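You operate a simulated robot arm through the tools that you are given. There is no shell and no other tool. Be economical: measure what you need, move in short steps, check, and stop when the job is done.

The job below is to be done with a simulated robot arm. You get a single attempt, and the scene is never put back.

## Task
Put the shade on the table lamp, plug the lamp in and light it.
Fine: the socket was left on: switch it off before the plug goes in, and on again after; the lamp stays lit.

Only the result counts: the job must be done as asked and must still hold three seconds after the hand-in. Knocking over, shifting, dropping, spilling or breaking anything else fails it.

## Robot
A 6-joint arm with a two-finger parallel gripper, fixed in place. Base frame: the origin is at the foot of the arm, x ahead of it, y to its left, z up; the work surface is at about z = 72. Readings come in cm, degrees, newtons and seconds.
With the tool pointing down near the work surface it reaches from about 30 to 70 cm from the base axis. Its first joint turns from -166.0 to 166.0 degrees. Payload 4.1 kg.
The TCP is the grasp point between the finger pads, 2.3 cm short of the fingertips. In the tool frame z runs along the fingers and y along their closing line. Largest opening 9.4 cm; finger width 3.8, thickness 1; the body of the gripper, 5.4 by 9.6 cm, starts 3.9 cm behind the TCP.
Orientation is that of the tool frame in the base frame, as [roll, pitch, yaw] about the fixed x, y, z axes, in that order (R = Rz(yaw) Ry(pitch) Rx(roll)). With the fingers straight down and closing along the base's y, the tool's x points along the base's -x, its y along +y and its z along -z.

## Interface
- The arm moves only by the tool nudge_tool. Its argument "motion" is a list of rows, each an object of numbers (a shift or turn left out is 0, a gripper value left out holds the last): "tx", "ty", "tz": the shift along the tool's x, y, z in cm; "rx", "ry", "rz": the turn, a rotation vector about the tool's x, y, z in degrees; "hand": the opening in per cent of the stroke, from 0 (shut) to 100 (fully open). In form: [{"tx": .., "ty": .., "tz": .., "rx": .., "ry": .., "rz": .., "hand": ..}, ...]. A call has 1 to 10 rows; each row shifts and turns the commanded pose from where the row before left it, along the tool's axes as they then stand. Rows are played at 5 a second. More than 5 cm and 8.6 degrees between two rows, or a gripper value outside its range, and nothing of the call is played. Where a pose cannot be reached the arm comes as near as it can. A force on the tool above 90 N (or 10 N above the force at the start of the call, whichever is more), or a blocked arm, ends the call early, and 0.2 s more pass. Each finger travels about 4.5 cm/s and halts on what it meets, pressing with about 30 N; the grip force reading is that of the motor and also rises with nothing between the fingers. The clock runs only during rows and for 0.2 s after the last one: add rows that do not move to give the fingers time. It gives the time, the measured TCP pose, the force on the tool (base axes), the opening and the grip force at its end, in the units of the frame above (readings bear some noise), with the torque about the TCP (base axes, N m) and any sound that the robot's microphone picked up.
- Cameras (640 x 400 px; columns grow to the right, rows downward): "scene" is fixed at [5.05, 64.88, 147.14]; the picture's right is [-0.96, -0.28, 0.00], its down [-0.20, 0.70, -0.68] and it looks along [0.19, -0.66, -0.73] (base axes); focal length 214 px, centre (320, 200). "wrist" rides on the gripper at [8.6, 1.6, -7.4] in the tool frame; the picture's right is [-0.18, 0.98, 0.00], its down [-0.58, -0.11, -0.81] and it looks along [-0.79, -0.15, 0.59] (tool axes); focal length 243 px, centre (320, 200). There is no depth. A picture from a camera that has moved, and an enlarged one, comes with that camera's place and axes in the base frame and with its lens.
- grab_frame(camera): a new picture of that camera. The clock stands still meanwhile.
- lift_body(by): slides the trunk up (or, below 0, down) by that many cm; the arm rides with it, the base frame stays. It gives what a move gives, with no picture.
- close_up(camera, box): a new picture of the part [left, top, right, bottom] of that camera's present view, enlarged. The clock stands still meanwhile.
- sign_off(): hands the job in; it is judged then, once.

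Go step by step. Nothing tells you positions but the pictures and the camera data: compare them with the known pose of the tool, close in by small moves and look again before you grip or let go. The budget is 120 turns and 76 pictures, counting those below and the enlarged ones. Unless the task says otherwise, let go and move clear before handing in, and close with one line.

The tools are called after "Request:" as a command line: name --argument value ..., lists and objects as JSON in quotes. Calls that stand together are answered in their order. nudge_tool: Moves the arm, as the interface text tells. Its arguments: {"type":"object","properties":{"motion":{"type":"array"}},"required":["motion"]} The other tools are called the same way: lift_body (by) slides the trunk up or down; grab_frame (camera) takes a picture; close_up (camera, box) takes an enlarged picture of a part of a camera's view; sign_off () hands the job in.

At the start:

```text
time: 0.0
tool_pos: [26.46, 24.97, 129.72]
tcp_rot: [-179.9, -0.1, 180.0]
force: [0.6, 0.0, 0.4]
moment: [0.0, 0.02, -0.03]
grip_width: 9.39
gripper_force: 0.0
trunk travel left (down, up): [-47.5, 11.5]
```

scene: 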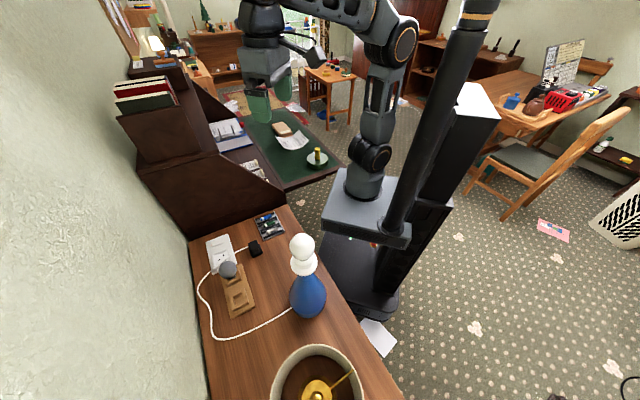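
wrist: 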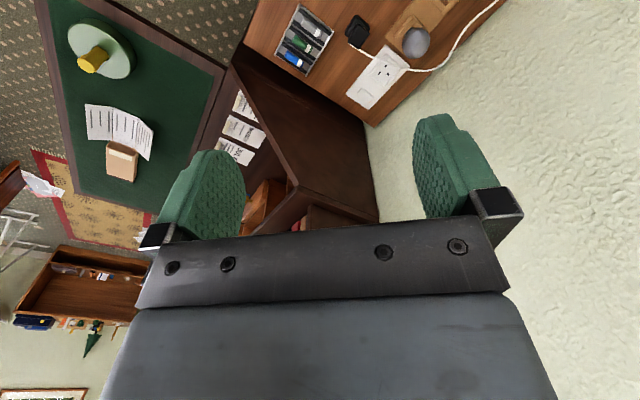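

I see the lamp (blue base, white bulb), the shade at the bottom of the scene picture, a wall socket box with a black plug next to it, and a wooden block with a grey knob. I'll look closer first.

Request:
close_up --camera "scene" --box '[180, 200, 340, 300]'

Request:
close_up --camera "scene" --box '[180, 250, 420, 400]'

Request:
close_up --camera "wrist" --box '[270, 0, 510, 150]'

```text
4.00 times, centred on (260, 250) of scene
camera zoom: at [5.05, 64.88, 147.14], right [-0.96, -0.28, 0.0], down [-0.2, 0.7, -0.68], along [0.19, -0.66, -0.73], focal length 858 px, centre (560, 0)
```

zoom: 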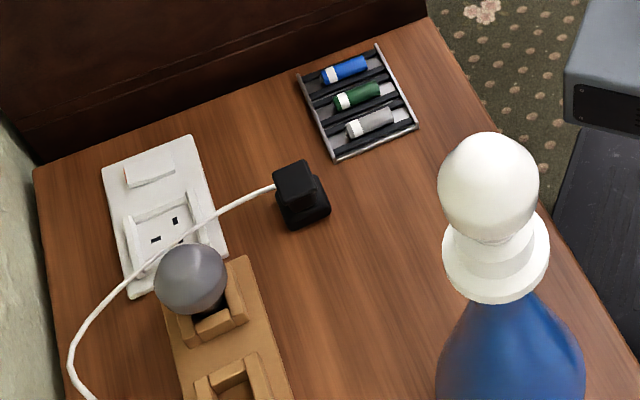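

```text
2.67 times, centred on (300, 325) of scene
camera zoom: at [5.05, 64.88, 147.14], right [-0.96, -0.28, 0.0], down [-0.2, 0.7, -0.68], along [0.19, -0.66, -0.73], focal length 572 px, centre (373, -133)
```

zoom: 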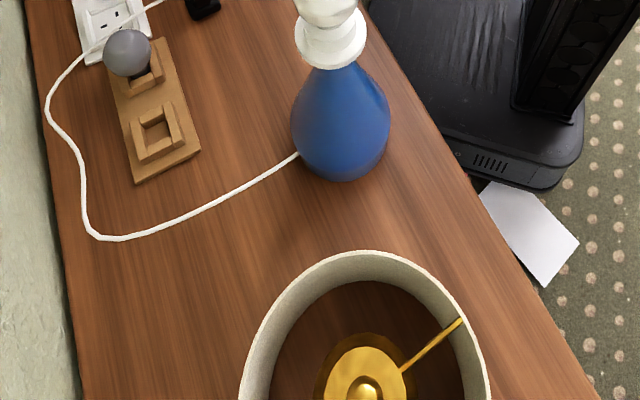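

```text
2.67 times, centred on (390, 75) of wrist
camera zoom: at [17.92, 26.54, 137.19], right [0.18, 0.98, 0.0], down [0.58, -0.11, 0.81], along [0.79, -0.15, -0.59], focal length 647 px, centre (133, 533)
```

zoom: 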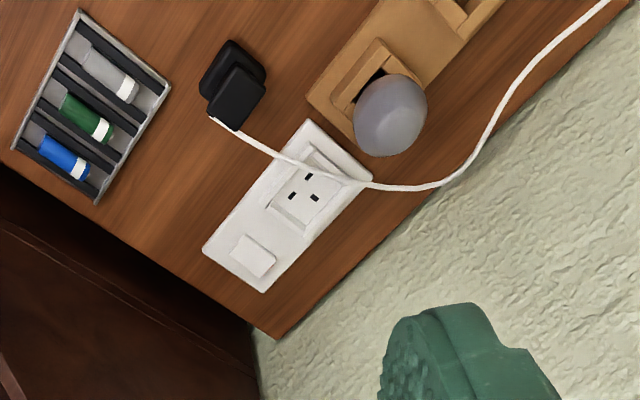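

The lamp is near (15,44), its bulb about z=109. The shade is near (6,64), socket near (51,37) and plug near (41,31). I'll swing the wrist camera toward the shade and lamp for a better look.

Request:
nudge_tool --motion '[{"tx": 4, "ty": 1.5}, {"tx": 4, "ty": 1.5}, {"tx": 4, "ty": 1.5}, {"tx": 4, "ty": 1.5}, {"tx": 4, "ty": 1.5}, {"rz": -8.5}, {"rz": -8.5}, {"rz": -8.5}, {"rz": -8.5}, {"rz": -8.5}]'

Request:
nudge_tool --motion '[{"rz": -8.5}, {"rz": -8.5}, {"rz": -8.5}, {"rz": -8.5}, {"rz": -8.5}]'

Request:
grab_frame --camera "wrist"

```text
time: 2.2
tool_pos: [6.47, 32.54, 129.82]
tcp_rot: [-179.9, 0.0, -137.4]
force: [-0.3, 0.5, 0.8]
moment: [-0.02, 0.02, -0.04]
grip_width: 9.4
gripper_force: 0.1
trunk travel left (down, up): [-47.5, 11.5]
```

```text
time: 3.4
tool_pos: [6.47, 32.55, 129.71]
tcp_rot: [-180.0, 0.0, -94.9]
force: [0.0, 0.4, 0.4]
moment: [-0.01, 0.02, 0.01]
grip_width: 9.4
gripper_force: 0.0
trunk travel left (down, up): [-47.5, 11.5]
```

```text
70 pictures are left
camera wrist: at [4.24, 24.0, 137.15], right [-0.96, 0.27, 0.0], down [0.16, 0.57, 0.81], along [0.22, 0.78, -0.59], focal length 243 px, centre (320, 200)
```

wrist: 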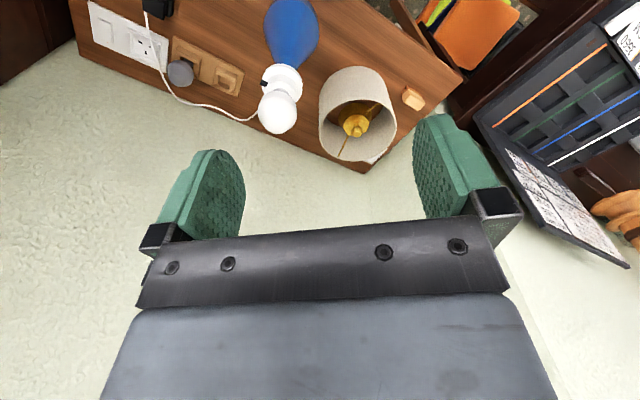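

Request:
close_up --camera "wrist" --box '[230, 0, 470, 180]'

Request:
close_up --camera "wrist" --box '[70, 0, 310, 150]'

```text
2.22 times, centred on (350, 90) of wrist
camera zoom: at [4.24, 24.0, 137.15], right [-0.96, 0.27, 0.0], down [0.16, 0.57, 0.81], along [0.22, 0.78, -0.59], focal length 539 px, centre (253, 444)
```

zoom: 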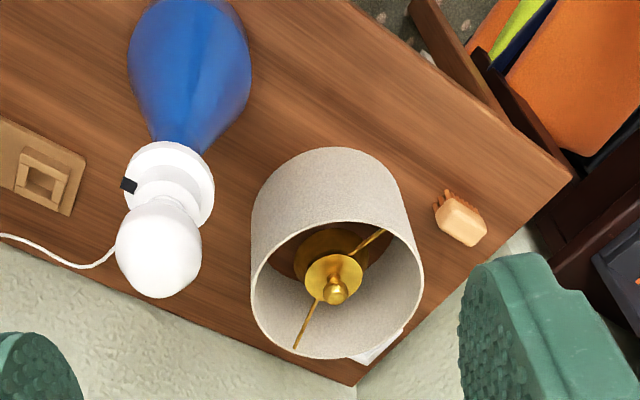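

```text
2.67 times, centred on (190, 75) of wrist
camera zoom: at [4.24, 24.0, 137.15], right [-0.96, 0.27, 0.0], down [0.16, 0.57, 0.81], along [0.22, 0.78, -0.59], focal length 647 px, centre (667, 533)
```

zoom: 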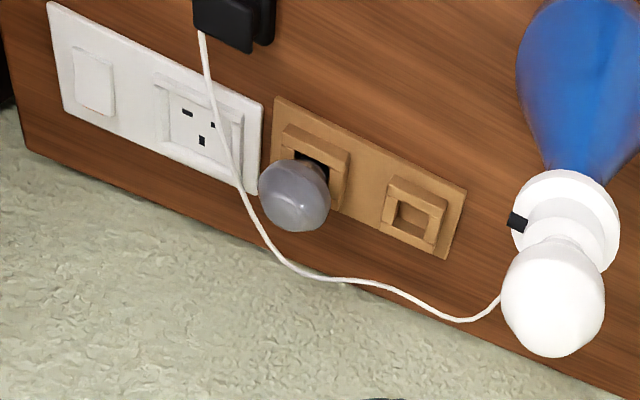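

The shade stands upright at about (6,63) with a gold knob at its hub. A black switch tab sits on the lamp's collar. Next I go toward the socket and plug for a closer look.

Request:
nudge_tool --motion '[{"rz": 8.5}, {"rz": 8.5}, {"rz": 8.5}, {"rz": 8.5}, {"rz": 8.5}, {"rz": 8.5}]'

Request:
nudge_tool --motion '[{"tx": -1.76, "ty": -4.1}, {"tx": -1.76, "ty": -4.1}, {"tx": -1.76, "ty": -4.1}, {"tx": -1.76, "ty": -4.1}, {"tx": -1.76, "ty": -4.1}, {"tx": -1.76, "ty": -4.1}]'

Request:
lift_body --by -20

Request:
lift_body --by -17

Request:
grab_frame --camera "wrist"

```text
time: 4.8
tool_pos: [6.41, 32.42, 129.82]
tcp_rot: [-180.0, 0.0, -146.2]
force: [0.0, 0.4, -0.1]
moment: [0.02, -0.02, -0.03]
grip_width: 9.39
gripper_force: 0.0
trunk travel left (down, up): [-47.5, 11.5]
```

```text
time: 6.2
tool_pos: [28.95, 18.3, 129.91]
tcp_rot: [180.0, 0.0, -146.1]
force: [-0.3, -0.5, -0.2]
moment: [0.03, -0.01, -0.01]
grip_width: 9.4
gripper_force: 0.1
trunk travel left (down, up): [-47.5, 11.5]
```

```text
time: 8.4
tool_pos: [28.76, 18.24, 109.82]
tcp_rot: [180.0, 0.0, -145.9]
force: [-0.2, 0.4, 0.2]
moment: [-0.02, 0.03, -0.01]
grip_width: 9.39
gripper_force: 0.1
trunk travel left (down, up): [-27.5, 31.5]
```

```text
time: 10.3
tool_pos: [28.93, 18.2, 92.9]
tcp_rot: [180.0, 0.0, -146.0]
force: [0.3, 0.3, 0.0]
moment: [-0.01, 0.0, 0.0]
grip_width: 9.4
gripper_force: 0.0
trunk travel left (down, up): [-10.5, 48.5]
```

```text
67 pictures are left
camera wrist: at [20.9, 14.74, 100.27], right [-0.4, 0.92, 0.0], down [0.54, 0.23, 0.81], along [0.74, 0.32, -0.59], focal length 243 px, centre (320, 200)
```

wrist: 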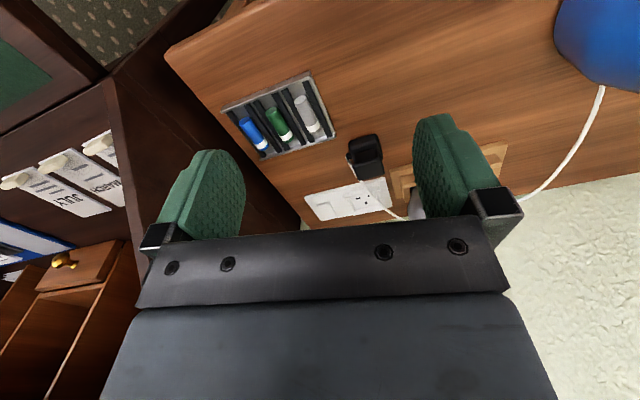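

Request:
close_up --camera "wrist" --box '[290, 120, 420, 225]'

```text
3.81 times, centred on (355, 172) of wrist
camera zoom: at [20.9, 14.74, 100.27], right [-0.4, 0.92, 0.0], down [0.54, 0.23, 0.81], along [0.74, 0.32, -0.59], focal length 924 px, centre (187, 305)
```

zoom: 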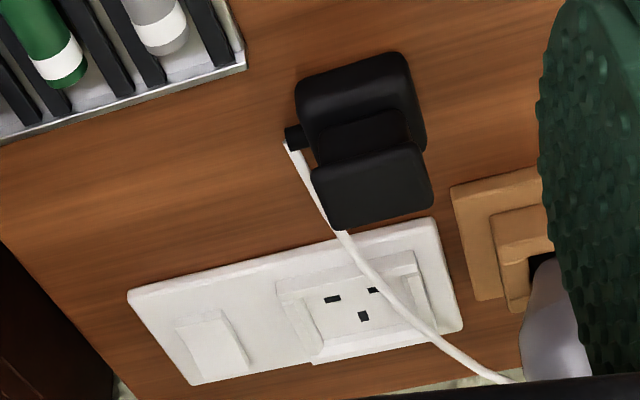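

The plug stands with its grip block up, near (41,31). The socket's rocker is at about (57,32). I move above the plug to see its shape and orientation, and the rocker's tilt.

Request:
nudge_tool --motion '[{"tx": -4.26, "ty": 0.95, "tz": 1}, {"tx": -4.26, "ty": 0.95, "tz": 1}, {"tx": -4.26, "ty": 0.95, "tz": 1}, {"tx": -4.26, "ty": 0.95, "tz": 1}]'

Request:
grab_frame --camera "wrist"

Request:
close_up --camera "wrist" --box '[240, 20, 420, 160]'

```text
time: 11.3
tool_pos: [40.76, 30.92, 88.88]
tcp_rot: [179.9, 0.0, -146.1]
force: [1.0, -0.3, 0.2]
moment: [0.02, 0.01, 0.02]
grip_width: 9.43
gripper_force: 0.0
trunk travel left (down, up): [-10.5, 48.5]
```

```text
65 pictures are left
camera wrist: at [32.72, 27.4, 96.42], right [-0.4, 0.92, 0.0], down [0.54, 0.23, 0.81], along [0.74, 0.32, -0.59], focal length 243 px, centre (320, 200)
```

wrist: 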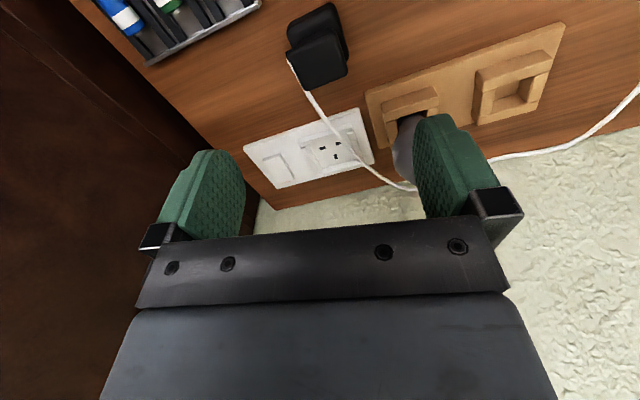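

```text
2.86 times, centred on (330, 90) of wrist
camera zoom: at [32.72, 27.4, 96.42], right [-0.4, 0.92, 0.0], down [0.54, 0.23, 0.81], along [0.74, 0.32, -0.59], focal length 693 px, centre (291, 514)
```

zoom: 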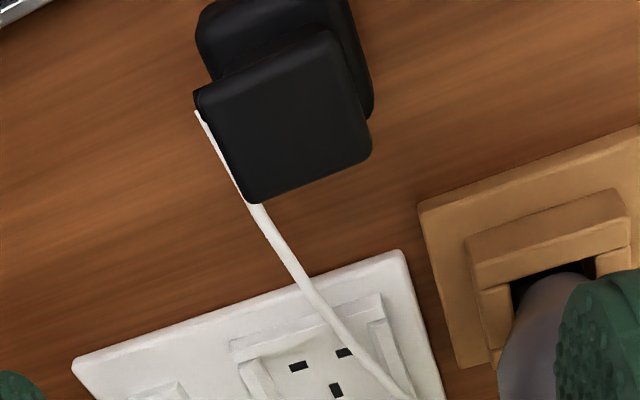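

I can see the plug (grip block above a flange) and the socket face. To press one end of the rocker with the narrow side of closed fingers I'll turn the tool by about 79 degrees and close the hand.

Request:
nudge_tool --motion '[{"rz": 8}, {"rz": 8}, {"rz": 8}, {"rz": 8}, {"rz": 8}, {"rz": 8}, {"rz": 8}, {"rz": 8}, {"rz": 8}, {"rz": 7}]'

Request:
grab_frame --camera "wrist"

```text
time: 13.5
tool_pos: [40.88, 30.89, 88.85]
tcp_rot: [179.9, 0.0, 134.9]
force: [0.5, 0.3, 0.2]
moment: [-0.01, 0.03, 0.03]
grip_width: 9.4
gripper_force: 0.0
trunk travel left (down, up): [-10.5, 48.5]
```

```text
63 pictures are left
camera wrist: at [36.04, 38.18, 96.24], right [0.83, 0.56, 0.0], down [0.33, -0.49, 0.81], along [0.45, -0.67, -0.59], focal length 243 px, centre (320, 200)
```

wrist: 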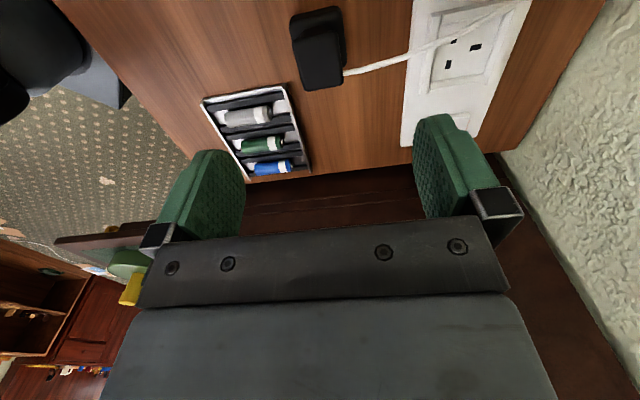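

The plug's narrow side lies along the closing line in this orientation, which is useful later. I now move over the rocker with the hand shut.

Request:
nudge_tool --motion '[{"tx": -2.1, "ty": 3.0, "hand": 0}, {"tx": -2.1, "ty": 3.0}, {"tx": -2.1, "ty": 3.0}, {"tx": -2.1, "ty": 3.0}]'

Request:
close_up --camera "wrist" --box '[220, 0, 420, 150]'

```text
time: 14.5
tool_pos: [51.17, 30.75, 85.63]
tcp_rot: [179.9, 0.0, 135.0]
force: [-0.7, 0.9, 0.0]
moment: [0.01, -0.03, -0.02]
grip_width: 0.51
gripper_force: 0.0
out of reach, approached as far as the arm can: row 2, 3, 4
trunk travel left (down, up): [-10.5, 48.5]
```

```text
2.67 times, centred on (320, 75) of wrist
camera zoom: at [46.21, 37.94, 93.08], right [0.83, 0.56, 0.0], down [0.33, -0.49, 0.81], along [0.46, -0.67, -0.59], focal length 647 px, centre (320, 533)
```

zoom: 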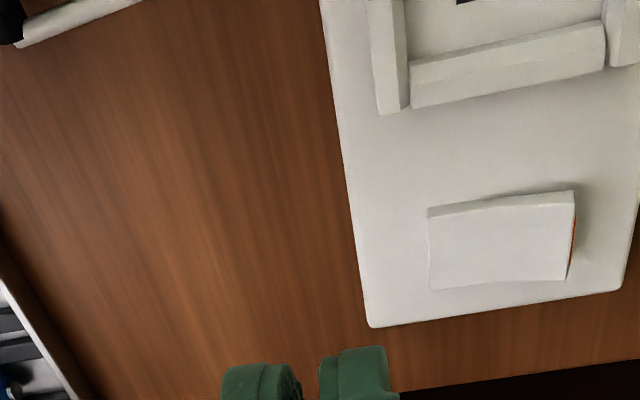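

The rocker's wall-side edge shows red, so "off" is pressing the wall-side end, near (58.3,33.1). The reach is limited at this height; I'll raise the trunk and lower the arm relative to it.

Request:
lift_body --by 15

Request:
nudge_tool --motion '[{"tz": 4}, {"tz": 4}, {"tz": 4}]'

```text
time: 16.2
tool_pos: [51.1, 30.71, 100.63]
tcp_rot: [-179.9, -0.1, 135.0]
force: [-0.4, 0.3, -0.4]
moment: [0.0, 0.0, -0.01]
grip_width: 0.01
gripper_force: 30.0
trunk travel left (down, up): [-25.5, 33.5]
```

```text
time: 17.0
tool_pos: [51.12, 31.02, 88.56]
tcp_rot: [179.8, -0.2, 135.1]
force: [0.0, 0.2, -0.4]
moment: [0.01, 0.01, 0.04]
grip_width: 0.01
gripper_force: 30.3
trunk travel left (down, up): [-25.5, 33.5]
```

Request:
nudge_tool --motion '[{"tz": 3}, {"tz": 3}, {"tx": -1.2, "ty": 2.19}, {"tx": -1.2, "ty": 2.19}, {"tx": -1.2, "ty": 2.19}]'

Request:
grab_frame --camera "wrist"

```text
time: 18.2
tool_pos: [58.43, 32.86, 82.62]
tcp_rot: [-180.0, 0.0, 135.0]
force: [-0.3, 0.1, 0.0]
moment: [0.01, -0.03, 0.02]
grip_width: 0.0
gripper_force: 30.0
trunk travel left (down, up): [-25.5, 33.5]
```

```text
61 pictures are left
camera wrist: at [53.48, 40.06, 90.1], right [0.83, 0.56, 0.0], down [0.33, -0.49, 0.81], along [0.46, -0.67, -0.59], focal length 243 px, centre (320, 200)
```

wrist: 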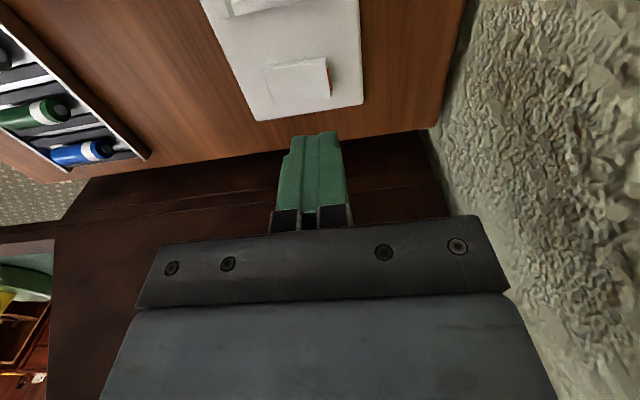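

The shut fingers are right above the raised red-striped end of the rocker. I descend in small steps to press it.

Request:
nudge_tool --motion '[{"tz": 2.5}, {"tz": 2}, {"tz": 0.6}, {"tz": 0.3}]'

Request:
close_up --camera "wrist" --box '[200, 40, 400, 190]'

```text
time: 19.2
tool_pos: [58.26, 32.9, 77.19]
tcp_rot: [179.9, 0.0, 134.9]
force: [-0.3, 0.1, 0.1]
moment: [0.04, 0.0, -0.04]
grip_width: 0.0
gripper_force: 29.9
trunk travel left (down, up): [-25.5, 33.5]
```

```text
2.67 times, centred on (300, 115) of wrist
camera zoom: at [53.45, 40.03, 84.61], right [0.83, 0.56, 0.0], down [0.33, -0.49, 0.81], along [0.46, -0.67, -0.59], focal length 647 px, centre (373, 427)
```

zoom: 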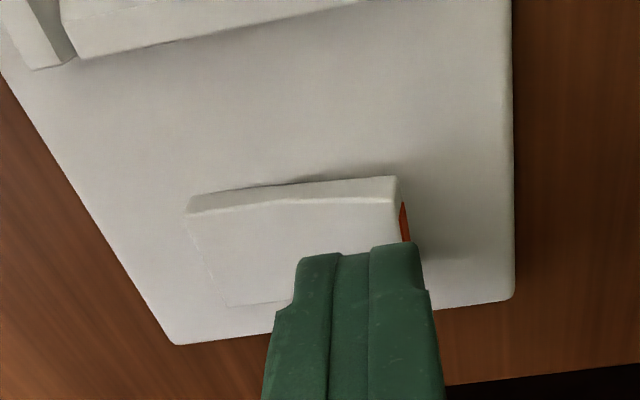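

Request:
nudge_tool --motion '[{"tx": 0.6, "ty": -0.3}, {"tz": 0.3}, {"tz": 0.3}, {"tz": 0.3}]'

```text
time: 20.2
tool_pos: [57.56, 33.05, 76.34]
tcp_rot: [180.0, 0.1, 135.0]
force: [0.7, 0.6, 0.5]
moment: [0.03, -0.03, -0.02]
grip_width: 0.0
gripper_force: 29.5
trunk travel left (down, up): [-25.5, 33.5]
```

Request:
nudge_tool --motion '[{"tz": 0.25}, {"tz": 0.25}]'

```text
time: 20.8
tool_pos: [57.65, 33.2, 76.19]
tcp_rot: [179.5, 0.2, 135.1]
force: [0.9, 0.5, 15.8]
moment: [0.0, 0.21, -0.01]
grip_width: 0.02
gripper_force: 29.8
trunk travel left (down, up): [-25.5, 33.5]
```

Request:
nudge_tool --motion '[{"tz": 0.2}, {"tz": 0.2}]'

Request:
close_up --camera "wrist" --box '[200, 40, 400, 190]'

```text
time: 21.4
tool_pos: [57.76, 33.08, 76.1]
tcp_rot: [179.3, 0.2, 134.9]
force: [5.8, 2.0, 38.3]
moment: [0.04, 0.33, -0.01]
grip_width: 0.02
gripper_force: 30.1
trunk travel left (down, up): [-25.5, 33.5]
```

```text
2.67 times, centred on (300, 115) of wrist
camera zoom: at [52.74, 40.24, 83.52], right [0.83, 0.56, 0.01], down [0.33, -0.49, 0.81], along [0.46, -0.66, -0.59], focal length 647 px, centre (373, 427)
```

zoom: 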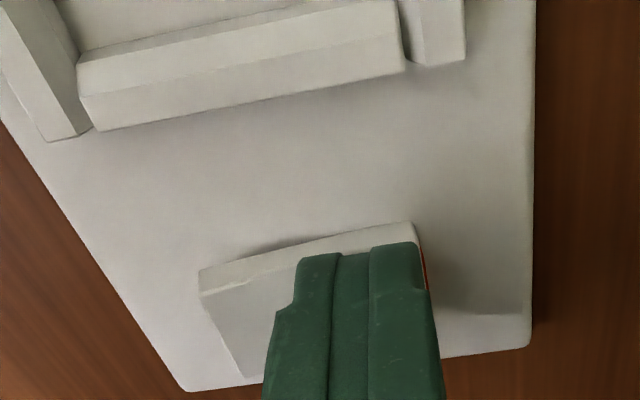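

Request:
nudge_tool --motion '[{"tz": -0.5}, {"tz": -0.3, "ty": 0.7}, {"tz": 0.4}, {"tz": 0.4}, {"tz": 0.3}]'

Request:
nudge_tool --motion '[{"tz": 0.2}, {"tz": 0.2}]'

```text
time: 22.6
tool_pos: [57.99, 33.36, 76.13]
tcp_rot: [179.2, 0.2, 135.0]
force: [-12.7, -13.2, 50.2]
moment: [-0.31, 0.91, 0.13]
grip_width: 0.0
gripper_force: 29.8
trunk travel left (down, up): [-25.5, 33.5]
```

```text
time: 23.2
tool_pos: [58.01, 33.42, 76.04]
tcp_rot: [178.8, 0.3, 135.0]
force: [-12.2, -13.4, 62.3]
moment: [-0.28, 1.04, 0.16]
grip_width: 0.0
gripper_force: 29.9
trunk travel left (down, up): [-25.5, 33.5]
```

No click yet; the torque suggests contact near the rocker's middle. I back off and look again at its tilt.

Request:
nudge_tool --motion '[{"tz": -1.5}, {"tz": -1.5, "tx": 2}, {"tx": 2}]'

Request:
close_up --camera "wrist" --box '[220, 40, 380, 140]'

```text
time: 24.0
tool_pos: [55.17, 36.37, 77.56]
tcp_rot: [-180.0, 0.0, 135.1]
force: [-0.1, -0.3, 0.2]
moment: [-0.01, 0.03, 0.01]
grip_width: 0.0
gripper_force: 30.5
trunk travel left (down, up): [-25.5, 33.5]
```

```text
4.00 times, centred on (300, 90) of wrist
camera zoom: at [50.35, 43.62, 85.05], right [0.83, 0.56, 0.0], down [0.33, -0.49, 0.81], along [0.45, -0.67, -0.59], focal length 970 px, centre (400, 640)
```

zoom: 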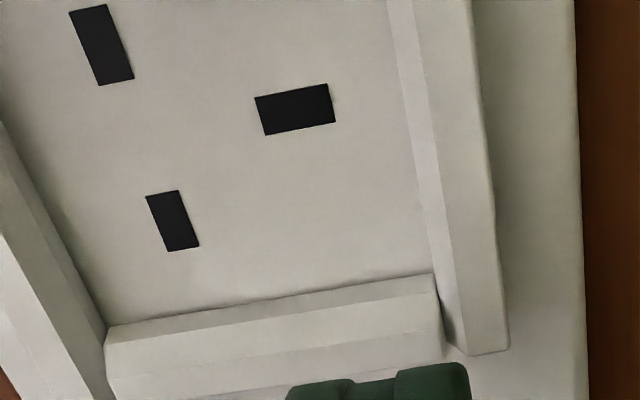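

Request:
nudge_tool --motion '[{"tz": -4}, {"tx": 2.5, "ty": -1.5}]'

Request:
close_up --camera "wrist" --box '[240, 60, 400, 160]'

```text
time: 24.6
tool_pos: [52.48, 37.12, 81.81]
tcp_rot: [-180.0, 0.0, 135.0]
force: [0.9, -0.2, -0.6]
moment: [0.01, 0.01, -0.01]
grip_width: 0.01
gripper_force: 30.4
trunk travel left (down, up): [-25.5, 33.5]
```

```text
4.00 times, centred on (320, 110) of wrist
camera zoom: at [47.61, 44.39, 89.19], right [0.83, 0.56, 0.0], down [0.33, -0.49, 0.81], along [0.46, -0.67, -0.59], focal length 970 px, centre (320, 560)
```

zoom: 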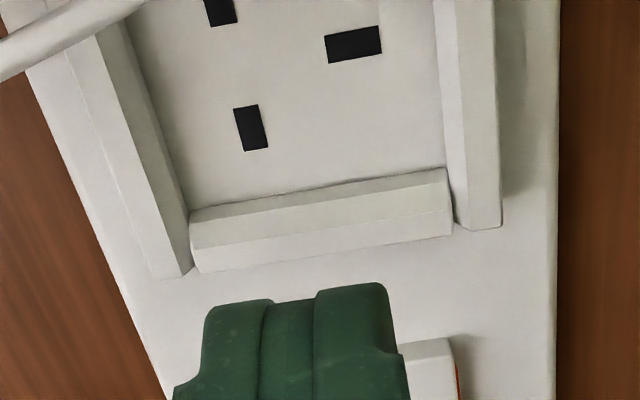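

Request:
nudge_tool --motion '[{"tx": -3.27, "ty": 0.95}, {"tx": -3.27, "ty": 0.95}, {"tz": 3}, {"tz": 1.5}, {}]'

Request:
nudge_tool --motion '[{"tz": 0.4}, {"tz": 0.4}, {"tz": 0.3}, {"tz": 0.3}]'

```text
time: 25.8
tool_pos: [58.5, 33.95, 77.14]
tcp_rot: [179.8, 0.0, 135.1]
force: [0.2, -1.0, -0.7]
moment: [0.01, -0.03, -0.02]
grip_width: 0.0
gripper_force: 29.9
trunk travel left (down, up): [-25.5, 33.5]
```

```text
time: 26.8
tool_pos: [58.48, 33.86, 75.95]
tcp_rot: [179.8, 0.1, 135.0]
force: [1.0, 0.4, 4.0]
moment: [0.02, 0.07, -0.01]
grip_width: 0.01
gripper_force: 29.8
trunk travel left (down, up): [-25.5, 33.5]
```

Request:
nudge_tool --motion '[{"tz": 0.2}, {"tz": 0.2}, {"tz": 0.1}]'

Request:
close_up --camera "wrist" --box '[240, 60, 400, 160]'

```text
time: 27.6
tool_pos: [58.5, 33.89, 75.89]
tcp_rot: [179.3, 0.2, 135.0]
force: [6.3, 5.1, 36.8]
moment: [0.09, 0.36, -0.06]
grip_width: 0.0
gripper_force: 30.4
trunk travel left (down, up): [-25.5, 33.5]
```

```text
4.00 times, centred on (320, 110) of wrist
camera zoom: at [53.52, 41.0, 83.36], right [0.83, 0.56, 0.01], down [0.33, -0.49, 0.81], along [0.46, -0.66, -0.59], focal length 970 px, centre (320, 560)
```

zoom: 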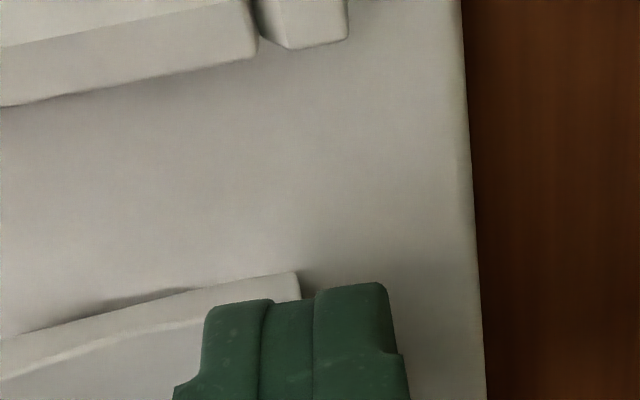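

Request:
nudge_tool --motion '[{"tz": -2.5}, {"tz": -3}, {"ty": -3.5, "tx": 1}, {"tz": -2}]'

Request:
close_up --camera "wrist" --box '[280, 30, 420, 130]'

Request:
close_up --camera "scene" --box '[200, 225, 248, 280]'

```text
time: 28.6
tool_pos: [55.11, 32.05, 82.68]
tcp_rot: [180.0, 0.0, 135.0]
force: [-0.4, 0.3, 0.5]
moment: [-0.01, 0.0, -0.01]
grip_width: 0.0
gripper_force: 29.4
trunk travel left (down, up): [-25.5, 33.5]
```

```text
4.00 times, centred on (350, 80) of wrist
camera zoom: at [50.31, 39.26, 90.32], right [0.83, 0.56, 0.0], down [0.33, -0.49, 0.81], along [0.46, -0.67, -0.59], focal length 970 px, centre (200, 680)
```

zoom: 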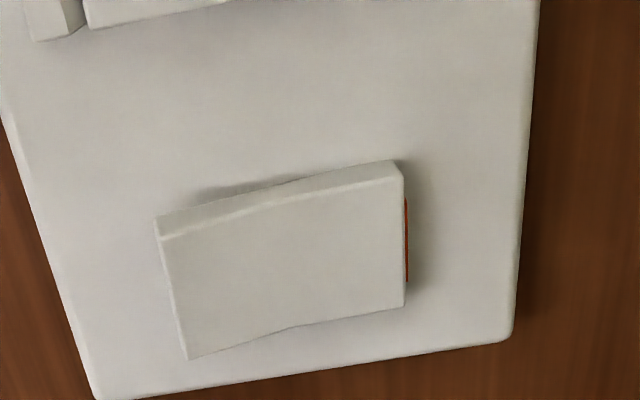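

```text
7.27 times, centred on (224, 252) of scene
camera zoom: at [5.05, 64.88, 147.14], right [-0.96, -0.28, 0.0], down [-0.2, 0.7, -0.68], along [0.19, -0.66, -0.73], focal length 1560 px, centre (1018, -182)
```

zoom: 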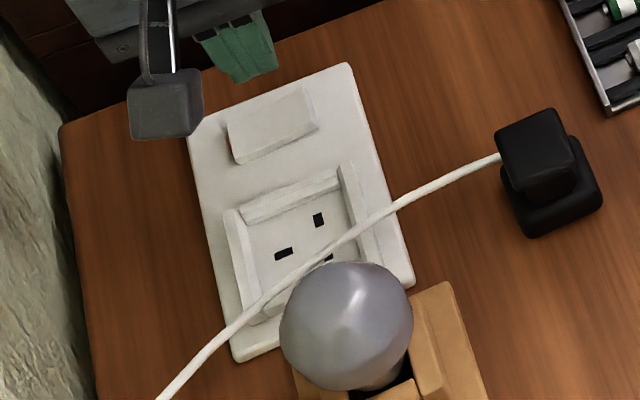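

The rocker has tipped to its other side (robot-side end now raised), so the socket is off. The plug's cable exit faces the hutch and needs to face the robot for the earth slot, which is on the wall side. So I'll grip it with yaw -45, going above the plug and turning there.

Request:
nudge_tool --motion '[{"tz": -4}, {"tx": 3.07, "ty": -3.57, "hand": 100}, {"tx": 3.07, "ty": -3.57}, {"tx": 3.07, "ty": -3.57}, {"rz": -8.57}, {"rz": -8.57}, {"rz": -8.57}, {"rz": -8.57}, {"rz": -8.57}, {"rz": -8.57}]'

Request:
nudge_tool --motion '[{"rz": -8.57}, {"rz": -8.57}, {"rz": -8.57}, {"rz": -8.57}, {"rz": -8.57}, {"rz": -8.57}, {"rz": -8.57}, {"rz": -8.57}, {"rz": -8.57}, {"rz": -8.57}]'

Request:
nudge_tool --motion '[{"rz": -8.57}, {"rz": -8.57}, {"rz": -8.57}, {"rz": -8.57}, {"rz": -8.57}]'

Request:
grab_frame --camera "wrist"

```text
time: 30.8
tool_pos: [41.08, 30.93, 86.8]
tcp_rot: [-180.0, 0.1, -173.5]
force: [-0.1, 0.3, -0.3]
moment: [0.03, 0.03, 0.03]
grip_width: 9.4
gripper_force: 0.0
trunk travel left (down, up): [-25.5, 33.5]
```

```text
time: 33.0
tool_pos: [41.14, 30.92, 86.82]
tcp_rot: [179.9, 0.0, -87.7]
force: [0.6, -0.9, 0.4]
moment: [0.0, -0.01, 0.0]
grip_width: 9.43
gripper_force: 0.0
trunk travel left (down, up): [-25.5, 33.5]
```

```text
time: 34.2
tool_pos: [41.24, 30.89, 86.81]
tcp_rot: [-179.8, 0.0, -44.8]
force: [-0.5, 0.2, 0.0]
moment: [-0.02, -0.01, 0.04]
grip_width: 9.39
gripper_force: 0.0
trunk travel left (down, up): [-25.5, 33.5]
```

```text
53 pictures are left
camera wrist: at [46.3, 23.62, 94.23], right [-0.82, -0.57, 0.0], down [-0.34, 0.49, 0.81], along [-0.46, 0.66, -0.59], focal length 243 px, centre (320, 200)
```

wrist: 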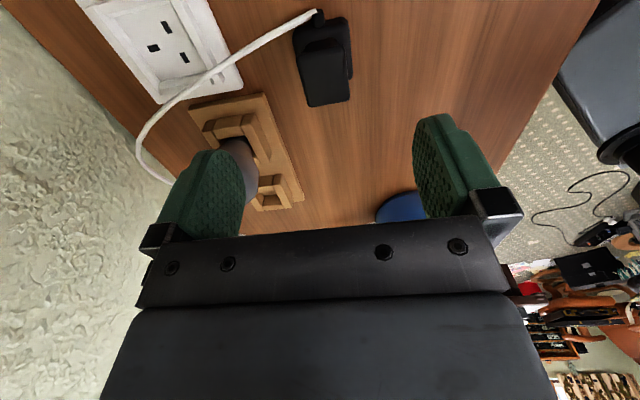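

Request:
close_up --camera "wrist" --box '[270, 0, 390, 120]'

```text
3.33 times, centred on (330, 60) of wrist
camera zoom: at [46.3, 23.62, 94.23], right [-0.82, -0.57, 0.0], down [-0.34, 0.49, 0.81], along [-0.46, 0.66, -0.59], focal length 809 px, centre (287, 667)
```

zoom: 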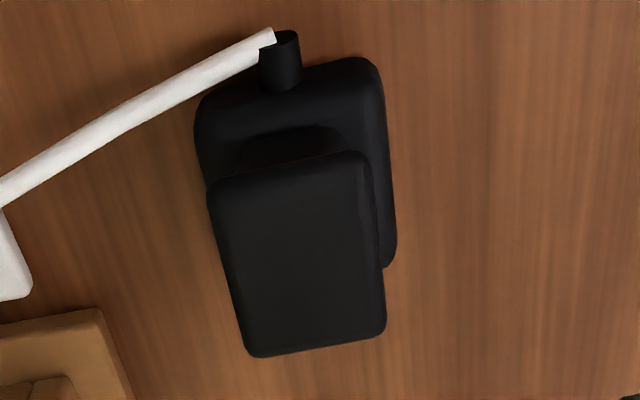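

The plug's head (about 3.3×4 cm, top z≈76.8) is centred near (40.9,30.7), above a flange resting near the table. I descend with open fingers and check before closing.

Request:
nudge_tool --motion '[{"tx": -0.1, "ty": 0.37, "hand": 75}, {"tz": 3}, {"tz": 3}, {"tz": 2}, {"tz": 1}]'

Request:
close_up --camera "wrist" --box '[200, 80, 440, 230]'

Request:
close_up --camera "scene" --box '[210, 210, 290, 270]'

```text
time: 35.4
tool_pos: [40.95, 30.89, 77.91]
tcp_rot: [-179.8, -0.1, -45.1]
force: [-0.6, -1.3, 0.0]
moment: [-0.01, -0.03, 0.02]
grip_width: 7.04
gripper_force: 0.1
trunk travel left (down, up): [-25.5, 33.5]
```

```text
2.67 times, centred on (320, 155) of wrist
camera zoom: at [46.04, 23.49, 85.3], right [-0.83, -0.56, 0.0], down [-0.33, 0.49, 0.81], along [-0.45, 0.67, -0.59], focal length 647 px, centre (320, 320)
```

zoom: 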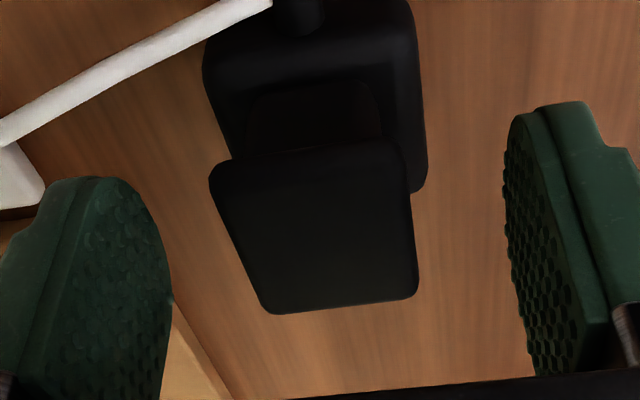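

```text
6.67 times, centred on (250, 240) of scene
camera zoom: at [5.05, 64.88, 147.14], right [-0.96, -0.28, 0.0], down [-0.2, 0.7, -0.68], along [0.19, -0.66, -0.73], focal length 1430 px, centre (787, -67)
```

zoom: 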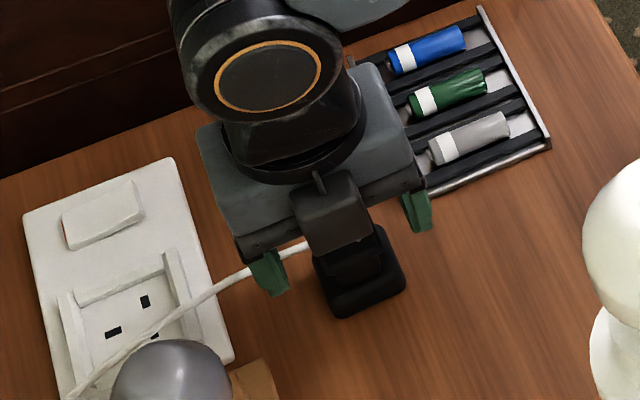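

Request:
nudge_tool --motion '[{"tz": 0.7}, {"tz": 0.5}, {"hand": 25}, {}, {}, {}]'

Request:
close_up --camera "wrist" --box '[200, 80, 440, 230]'

```text
time: 36.8
tool_pos: [40.89, 30.78, 76.75]
tcp_rot: [-180.0, 0.0, -45.0]
force: [0.6, 0.0, 0.0]
moment: [0.01, 0.0, 0.01]
grip_width: 3.3
gripper_force: 30.2
trunk travel left (down, up): [-25.5, 33.5]
```

```text
2.67 times, centred on (320, 155) of wrist
camera zoom: at [45.92, 23.49, 84.06], right [-0.83, -0.56, 0.0], down [-0.33, 0.49, 0.81], along [-0.45, 0.67, -0.59], focal length 647 px, centre (320, 320)
```

zoom: 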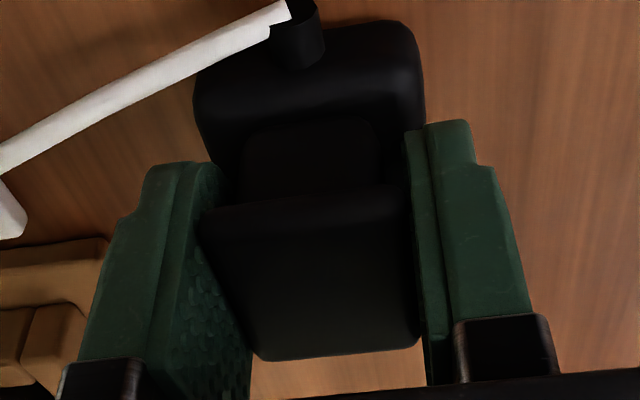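

The head is gripped at 3.3 cm. I lift it and look at the pins.

Request:
nudge_tool --motion '[{"tz": -1, "hand": 10}, {"tz": -2}, {"tz": -3}, {"tz": -3}]'

Request:
grab_frame --camera "scene"

Request:
close_up --camera "scene" --box '[210, 200, 290, 260]'

```text
time: 37.8
tool_pos: [40.66, 30.75, 85.7]
tcp_rot: [180.0, 0.0, -45.1]
force: [0.3, 0.3, -0.7]
moment: [-0.02, -0.05, 0.0]
grip_width: 3.31
gripper_force: 30.1
trunk travel left (down, up): [-25.5, 33.5]
```

```text
48 pictures are left
```

scene: 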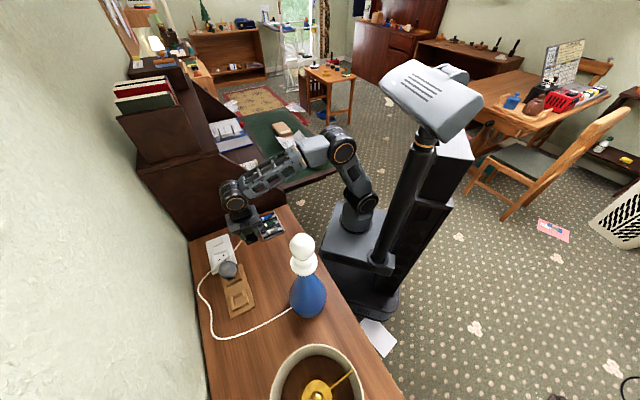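

```text
6.67 times, centred on (250, 230) of scene
camera zoom: at [5.05, 64.88, 147.14], right [-0.96, -0.28, 0.0], down [-0.2, 0.7, -0.68], along [0.19, -0.66, -0.73], focal length 1430 px, centre (787, 0)
```

zoom: 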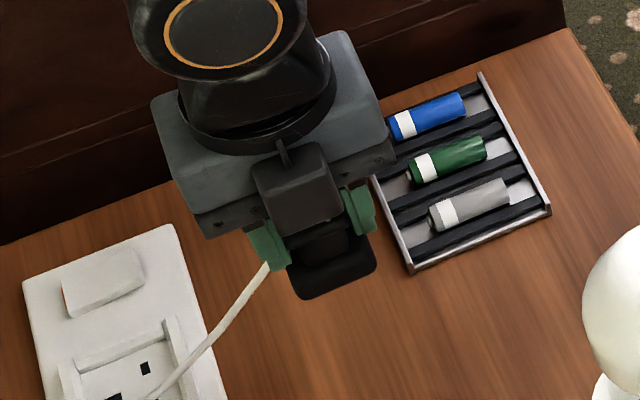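

The plug is lifted. Before choosing its final orientation I check the guard rails around the socket for where the cable sleeve can leave.

Request:
grab_frame --camera "wrist"

Request:
close_up --camera "scene" --box '[202, 228, 246, 278]'

```text
46 pictures are left
camera wrist: at [45.77, 23.43, 93.18], right [-0.83, -0.56, 0.0], down [-0.33, 0.49, 0.81], along [-0.45, 0.67, -0.59], focal length 243 px, centre (320, 200)
```

wrist: 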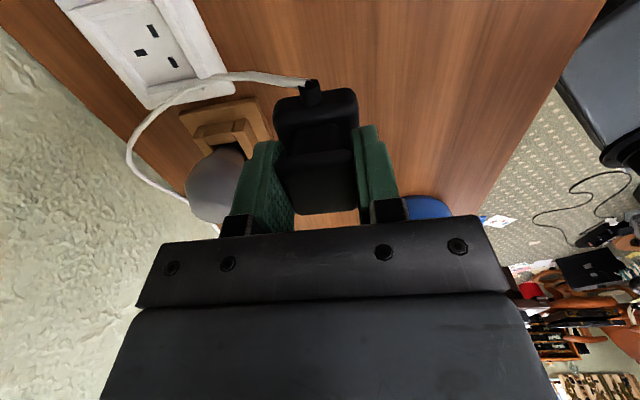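

```text
8.00 times, centred on (224, 253) of scene
camera zoom: at [5.05, 64.88, 147.14], right [-0.96, -0.28, 0.0], down [-0.2, 0.7, -0.68], along [0.19, -0.66, -0.73], focal length 1716 px, centre (1088, -224)
```

zoom: 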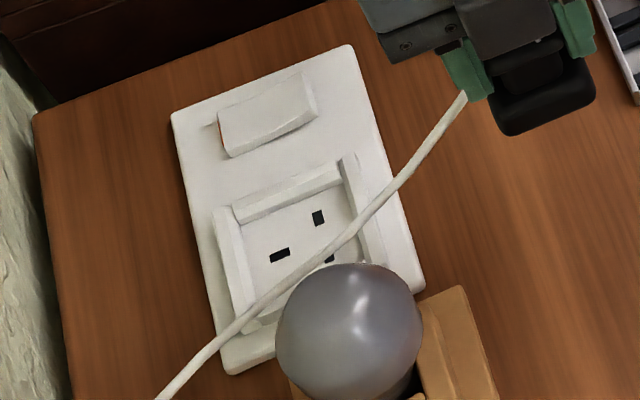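

Request:
close_up --camera "wrist" --box '[50, 0, 250, 125]'

```text
3.20 times, centred on (150, 62) of wrist
camera zoom: at [45.77, 23.43, 93.18], right [-0.83, -0.56, 0.0], down [-0.33, 0.49, 0.81], along [-0.45, 0.67, -0.59], focal length 776 px, centre (864, 640)
```

zoom: 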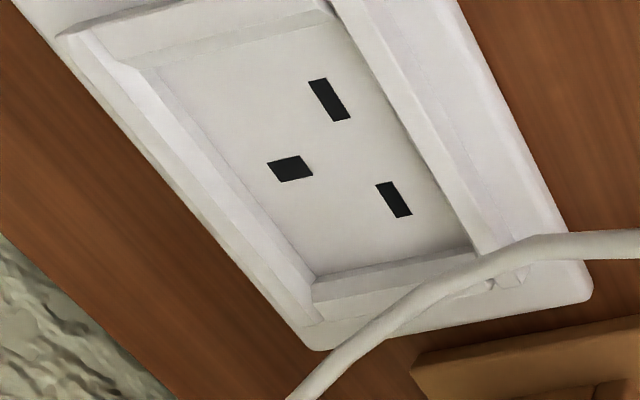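

The ring centre around the slots is about (51.9,37.45), with earth toward the wall. I raise a bit, rotate the plug −90° in the base (cable toward the robot), then move above the socket.

Request:
nudge_tool --motion '[{"tz": -3}, {"rz": 8.5}, {"rz": 8.5}, {"rz": 8.5}, {"rz": 8.5}, {"rz": 8.5}, {"rz": 8.5}, {"rz": 8.5}, {"rz": 8.5}, {"rz": 8.5}]'

Request:
nudge_tool --motion '[{"rz": 8.5}, {"rz": 5}, {}]'

Request:
grab_frame --camera "wrist"

```text
time: 40.0
tool_pos: [40.88, 30.79, 88.65]
tcp_rot: [180.0, 0.0, -121.7]
force: [0.0, -0.2, -0.2]
moment: [0.01, 0.02, 0.0]
grip_width: 3.32
gripper_force: 30.1
trunk travel left (down, up): [-25.5, 33.5]
```

```text
time: 40.8
tool_pos: [40.83, 30.89, 88.67]
tcp_rot: [180.0, 0.0, -135.1]
force: [1.0, 0.0, -1.1]
moment: [0.02, 0.02, 0.01]
grip_width: 3.32
gripper_force: 30.1
trunk travel left (down, up): [-25.5, 33.5]
```

```text
43 pictures are left
camera wrist: at [33.66, 25.87, 96.06], right [-0.56, 0.83, 0.0], down [0.49, 0.33, 0.81], along [0.67, 0.45, -0.59], focal length 243 px, centre (320, 200)
```

wrist: 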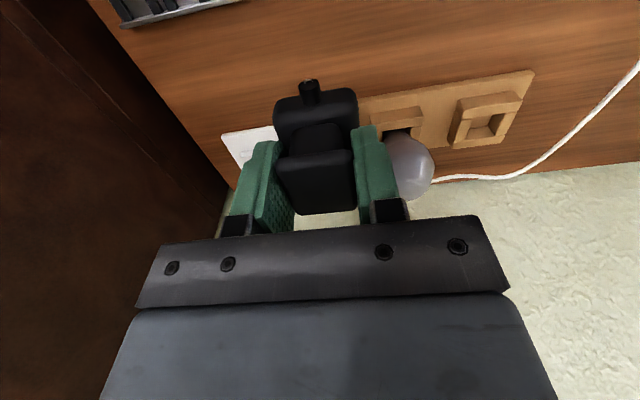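

Request:
nudge_tool --motion '[{"tx": -4.15, "ty": -1.06, "tz": 0.5}, {"tx": -4.15, "ty": -1.06, "tz": 0.5}, {"tx": -4.15, "ty": -1.06, "tz": 0.5}, {"tz": 1.5}, {}]'

Request:
grab_frame --camera "wrist"

Request:
close_up --camera "scene" --box '[190, 220, 270, 290]'

```text
time: 42.0
tool_pos: [51.81, 37.27, 85.77]
tcp_rot: [180.0, 0.0, -135.1]
force: [-0.6, -0.1, -1.3]
moment: [0.01, 0.01, 0.02]
grip_width: 3.31
gripper_force: 30.1
trunk travel left (down, up): [-25.5, 33.5]
```

```text
42 pictures are left
camera wrist: at [44.71, 32.22, 93.16], right [-0.56, 0.83, 0.0], down [0.49, 0.33, 0.81], along [0.67, 0.45, -0.59], focal length 243 px, centre (320, 200)
```

wrist: 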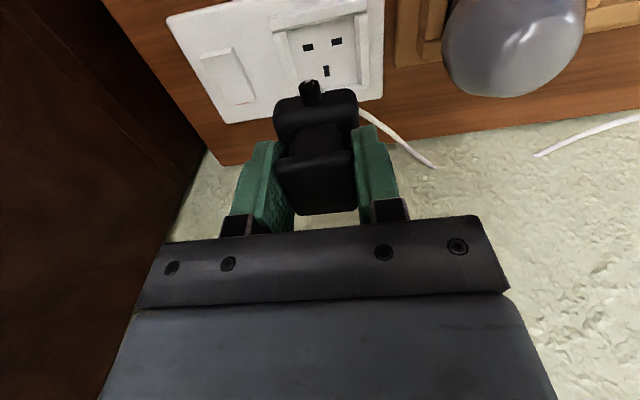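

```text
5.71 times, centred on (230, 255) of scene
camera zoom: at [5.05, 64.88, 147.14], right [-0.96, -0.28, 0.0], down [-0.2, 0.7, -0.68], along [0.19, -0.66, -0.73], focal length 1226 px, centre (834, -114)
```

zoom: 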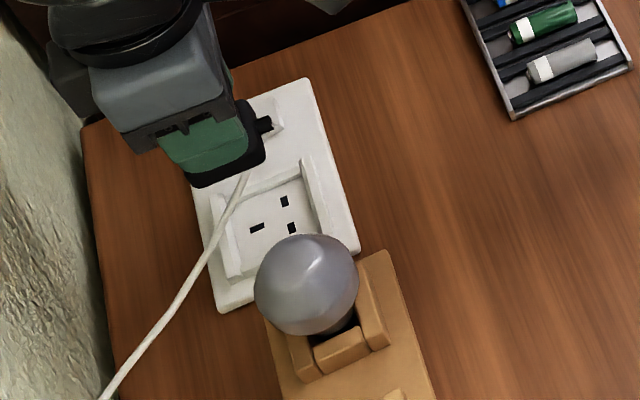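

The ring centre looks 0.25 cm to the right of the tool axis. I correct and descend to just above the guards.

Request:
nudge_tool --motion '[{"ty": 0.25}, {"tz": 2.5}, {"tz": 2}, {}]'

Request:
close_up --camera "wrist" --box '[220, 40, 420, 165]'

Request:
close_up --camera "scene" --box '[200, 230, 248, 278]'

```text
time: 43.0
tool_pos: [51.65, 37.5, 81.19]
tcp_rot: [-179.9, -0.1, -135.0]
force: [-0.1, -0.2, -2.0]
moment: [0.03, -0.02, 0.0]
grip_width: 3.3
gripper_force: 29.4
trunk travel left (down, up): [-25.5, 33.5]
```

```text
3.20 times, centred on (320, 102) of wrist
camera zoom: at [44.48, 32.51, 88.68], right [-0.56, 0.83, 0.0], down [0.49, 0.33, 0.81], along [0.67, 0.45, -0.59], focal length 776 px, centre (320, 512)
```

zoom: 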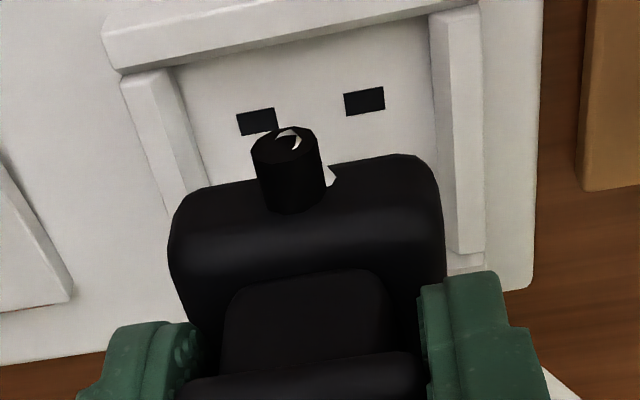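

```text
8.33 times, centred on (224, 254) of scene
camera zoom: at [5.05, 64.88, 147.14], right [-0.96, -0.28, 0.0], down [-0.2, 0.7, -0.68], along [0.19, -0.66, -0.73], focal length 1787 px, centre (1120, -250)
```

zoom: 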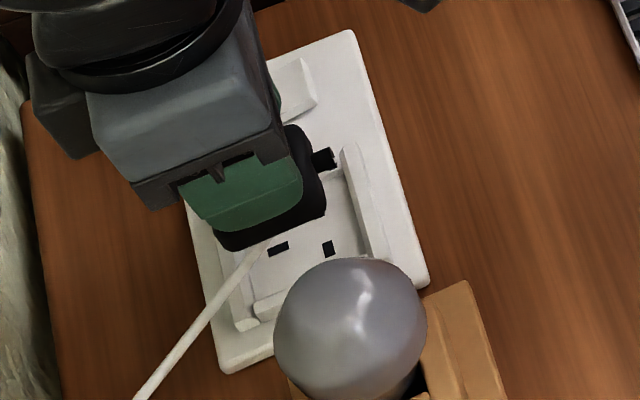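

Request:
nudge_tool --motion '[{"tx": -0.12}, {"tz": 0.5}, {"tz": 0.5}, {"tz": 0.4}, {}]'

Request:
nudge_tool --motion '[{"tz": 0.3}, {"tz": 0.3}, {}]'

```text
time: 44.2
tool_pos: [51.88, 37.57, 79.65]
tcp_rot: [180.0, 0.0, -135.1]
force: [0.3, -0.3, -0.8]
moment: [0.0, -0.02, -0.02]
grip_width: 3.31
gripper_force: 30.0
trunk travel left (down, up): [-25.5, 33.5]
```

```text
time: 45.0
tool_pos: [51.81, 37.49, 79.08]
tcp_rot: [179.9, 0.0, -135.1]
force: [-0.2, -0.2, -0.3]
moment: [-0.02, 0.0, 0.01]
grip_width: 3.31
gripper_force: 30.0
trunk travel left (down, up): [-25.5, 33.5]
```

Request:
nudge_tool --motion '[{"tz": 0.3}, {"tz": 0.3}, {}]'

Request:
close_up --camera "wrist" --box '[220, 40, 420, 165]'

```text
time: 45.8
tool_pos: [51.96, 37.62, 78.48]
tcp_rot: [-180.0, 0.0, -135.1]
force: [0.2, 0.4, -1.5]
moment: [0.03, 0.0, -0.01]
grip_width: 3.3
gripper_force: 29.8
trunk travel left (down, up): [-25.5, 33.5]
```

```text
3.20 times, centred on (320, 102) of wrist
camera zoom: at [44.71, 32.6, 85.92], right [-0.56, 0.83, 0.0], down [0.49, 0.33, 0.81], along [0.67, 0.45, -0.59], focal length 776 px, centre (320, 512)
```

zoom: 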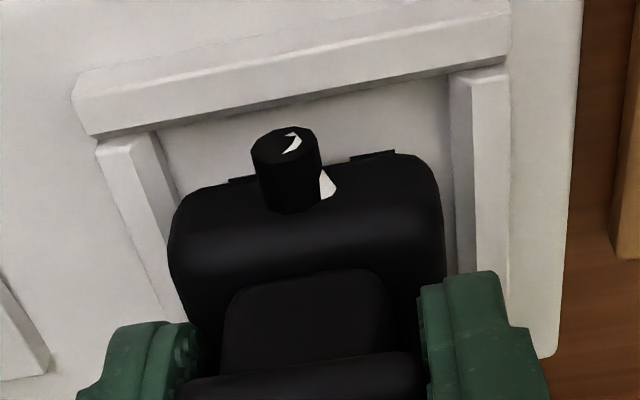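

Request:
nudge_tool --motion '[{"tz": 0.3, "ty": 0.05}, {"tz": 0.3}, {}]'

Request:
nudge_tool --motion '[{"tz": 0.25}, {"tz": 0.25}, {}]'

```text
time: 46.6
tool_pos: [51.86, 37.61, 78.13]
tcp_rot: [179.9, 0.2, -135.1]
force: [-4.1, -4.6, 8.7]
moment: [-0.02, 0.02, 0.01]
grip_width: 3.3
gripper_force: 30.1
trunk travel left (down, up): [-25.5, 33.5]
```

```text
time: 47.4
tool_pos: [51.72, 37.56, 77.54]
tcp_rot: [180.0, 0.1, -135.0]
force: [-4.5, -2.8, 7.7]
moment: [-0.24, 0.23, 0.02]
grip_width: 3.32
gripper_force: 30.1
trunk travel left (down, up): [-25.5, 33.5]
```

Contact with light guiding forces; the plug slides in. I continue gently.

Request:
nudge_tool --motion '[{"tz": 0.25, "tx": 0.1}, {"tz": 0.25}, {}]'

Request:
close_up --camera "wrist" --box '[220, 40, 420, 165]'

```text
time: 48.2
tool_pos: [51.67, 37.45, 77.28]
tcp_rot: [-179.9, 0.6, -135.1]
force: [-2.9, 1.1, 31.9]
moment: [0.01, 0.11, 0.04]
grip_width: 3.33
gripper_force: 30.4
trunk travel left (down, up): [-25.5, 33.5]
heard: snap
```

```text
3.20 times, centred on (320, 102) of wrist
camera zoom: at [44.42, 32.43, 84.7], right [-0.56, 0.83, 0.0], down [0.48, 0.33, 0.81], along [0.67, 0.46, -0.58], focal length 776 px, centre (320, 512)
```

zoom: 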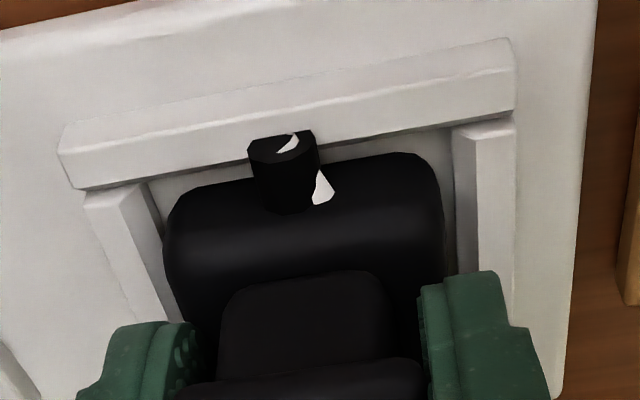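

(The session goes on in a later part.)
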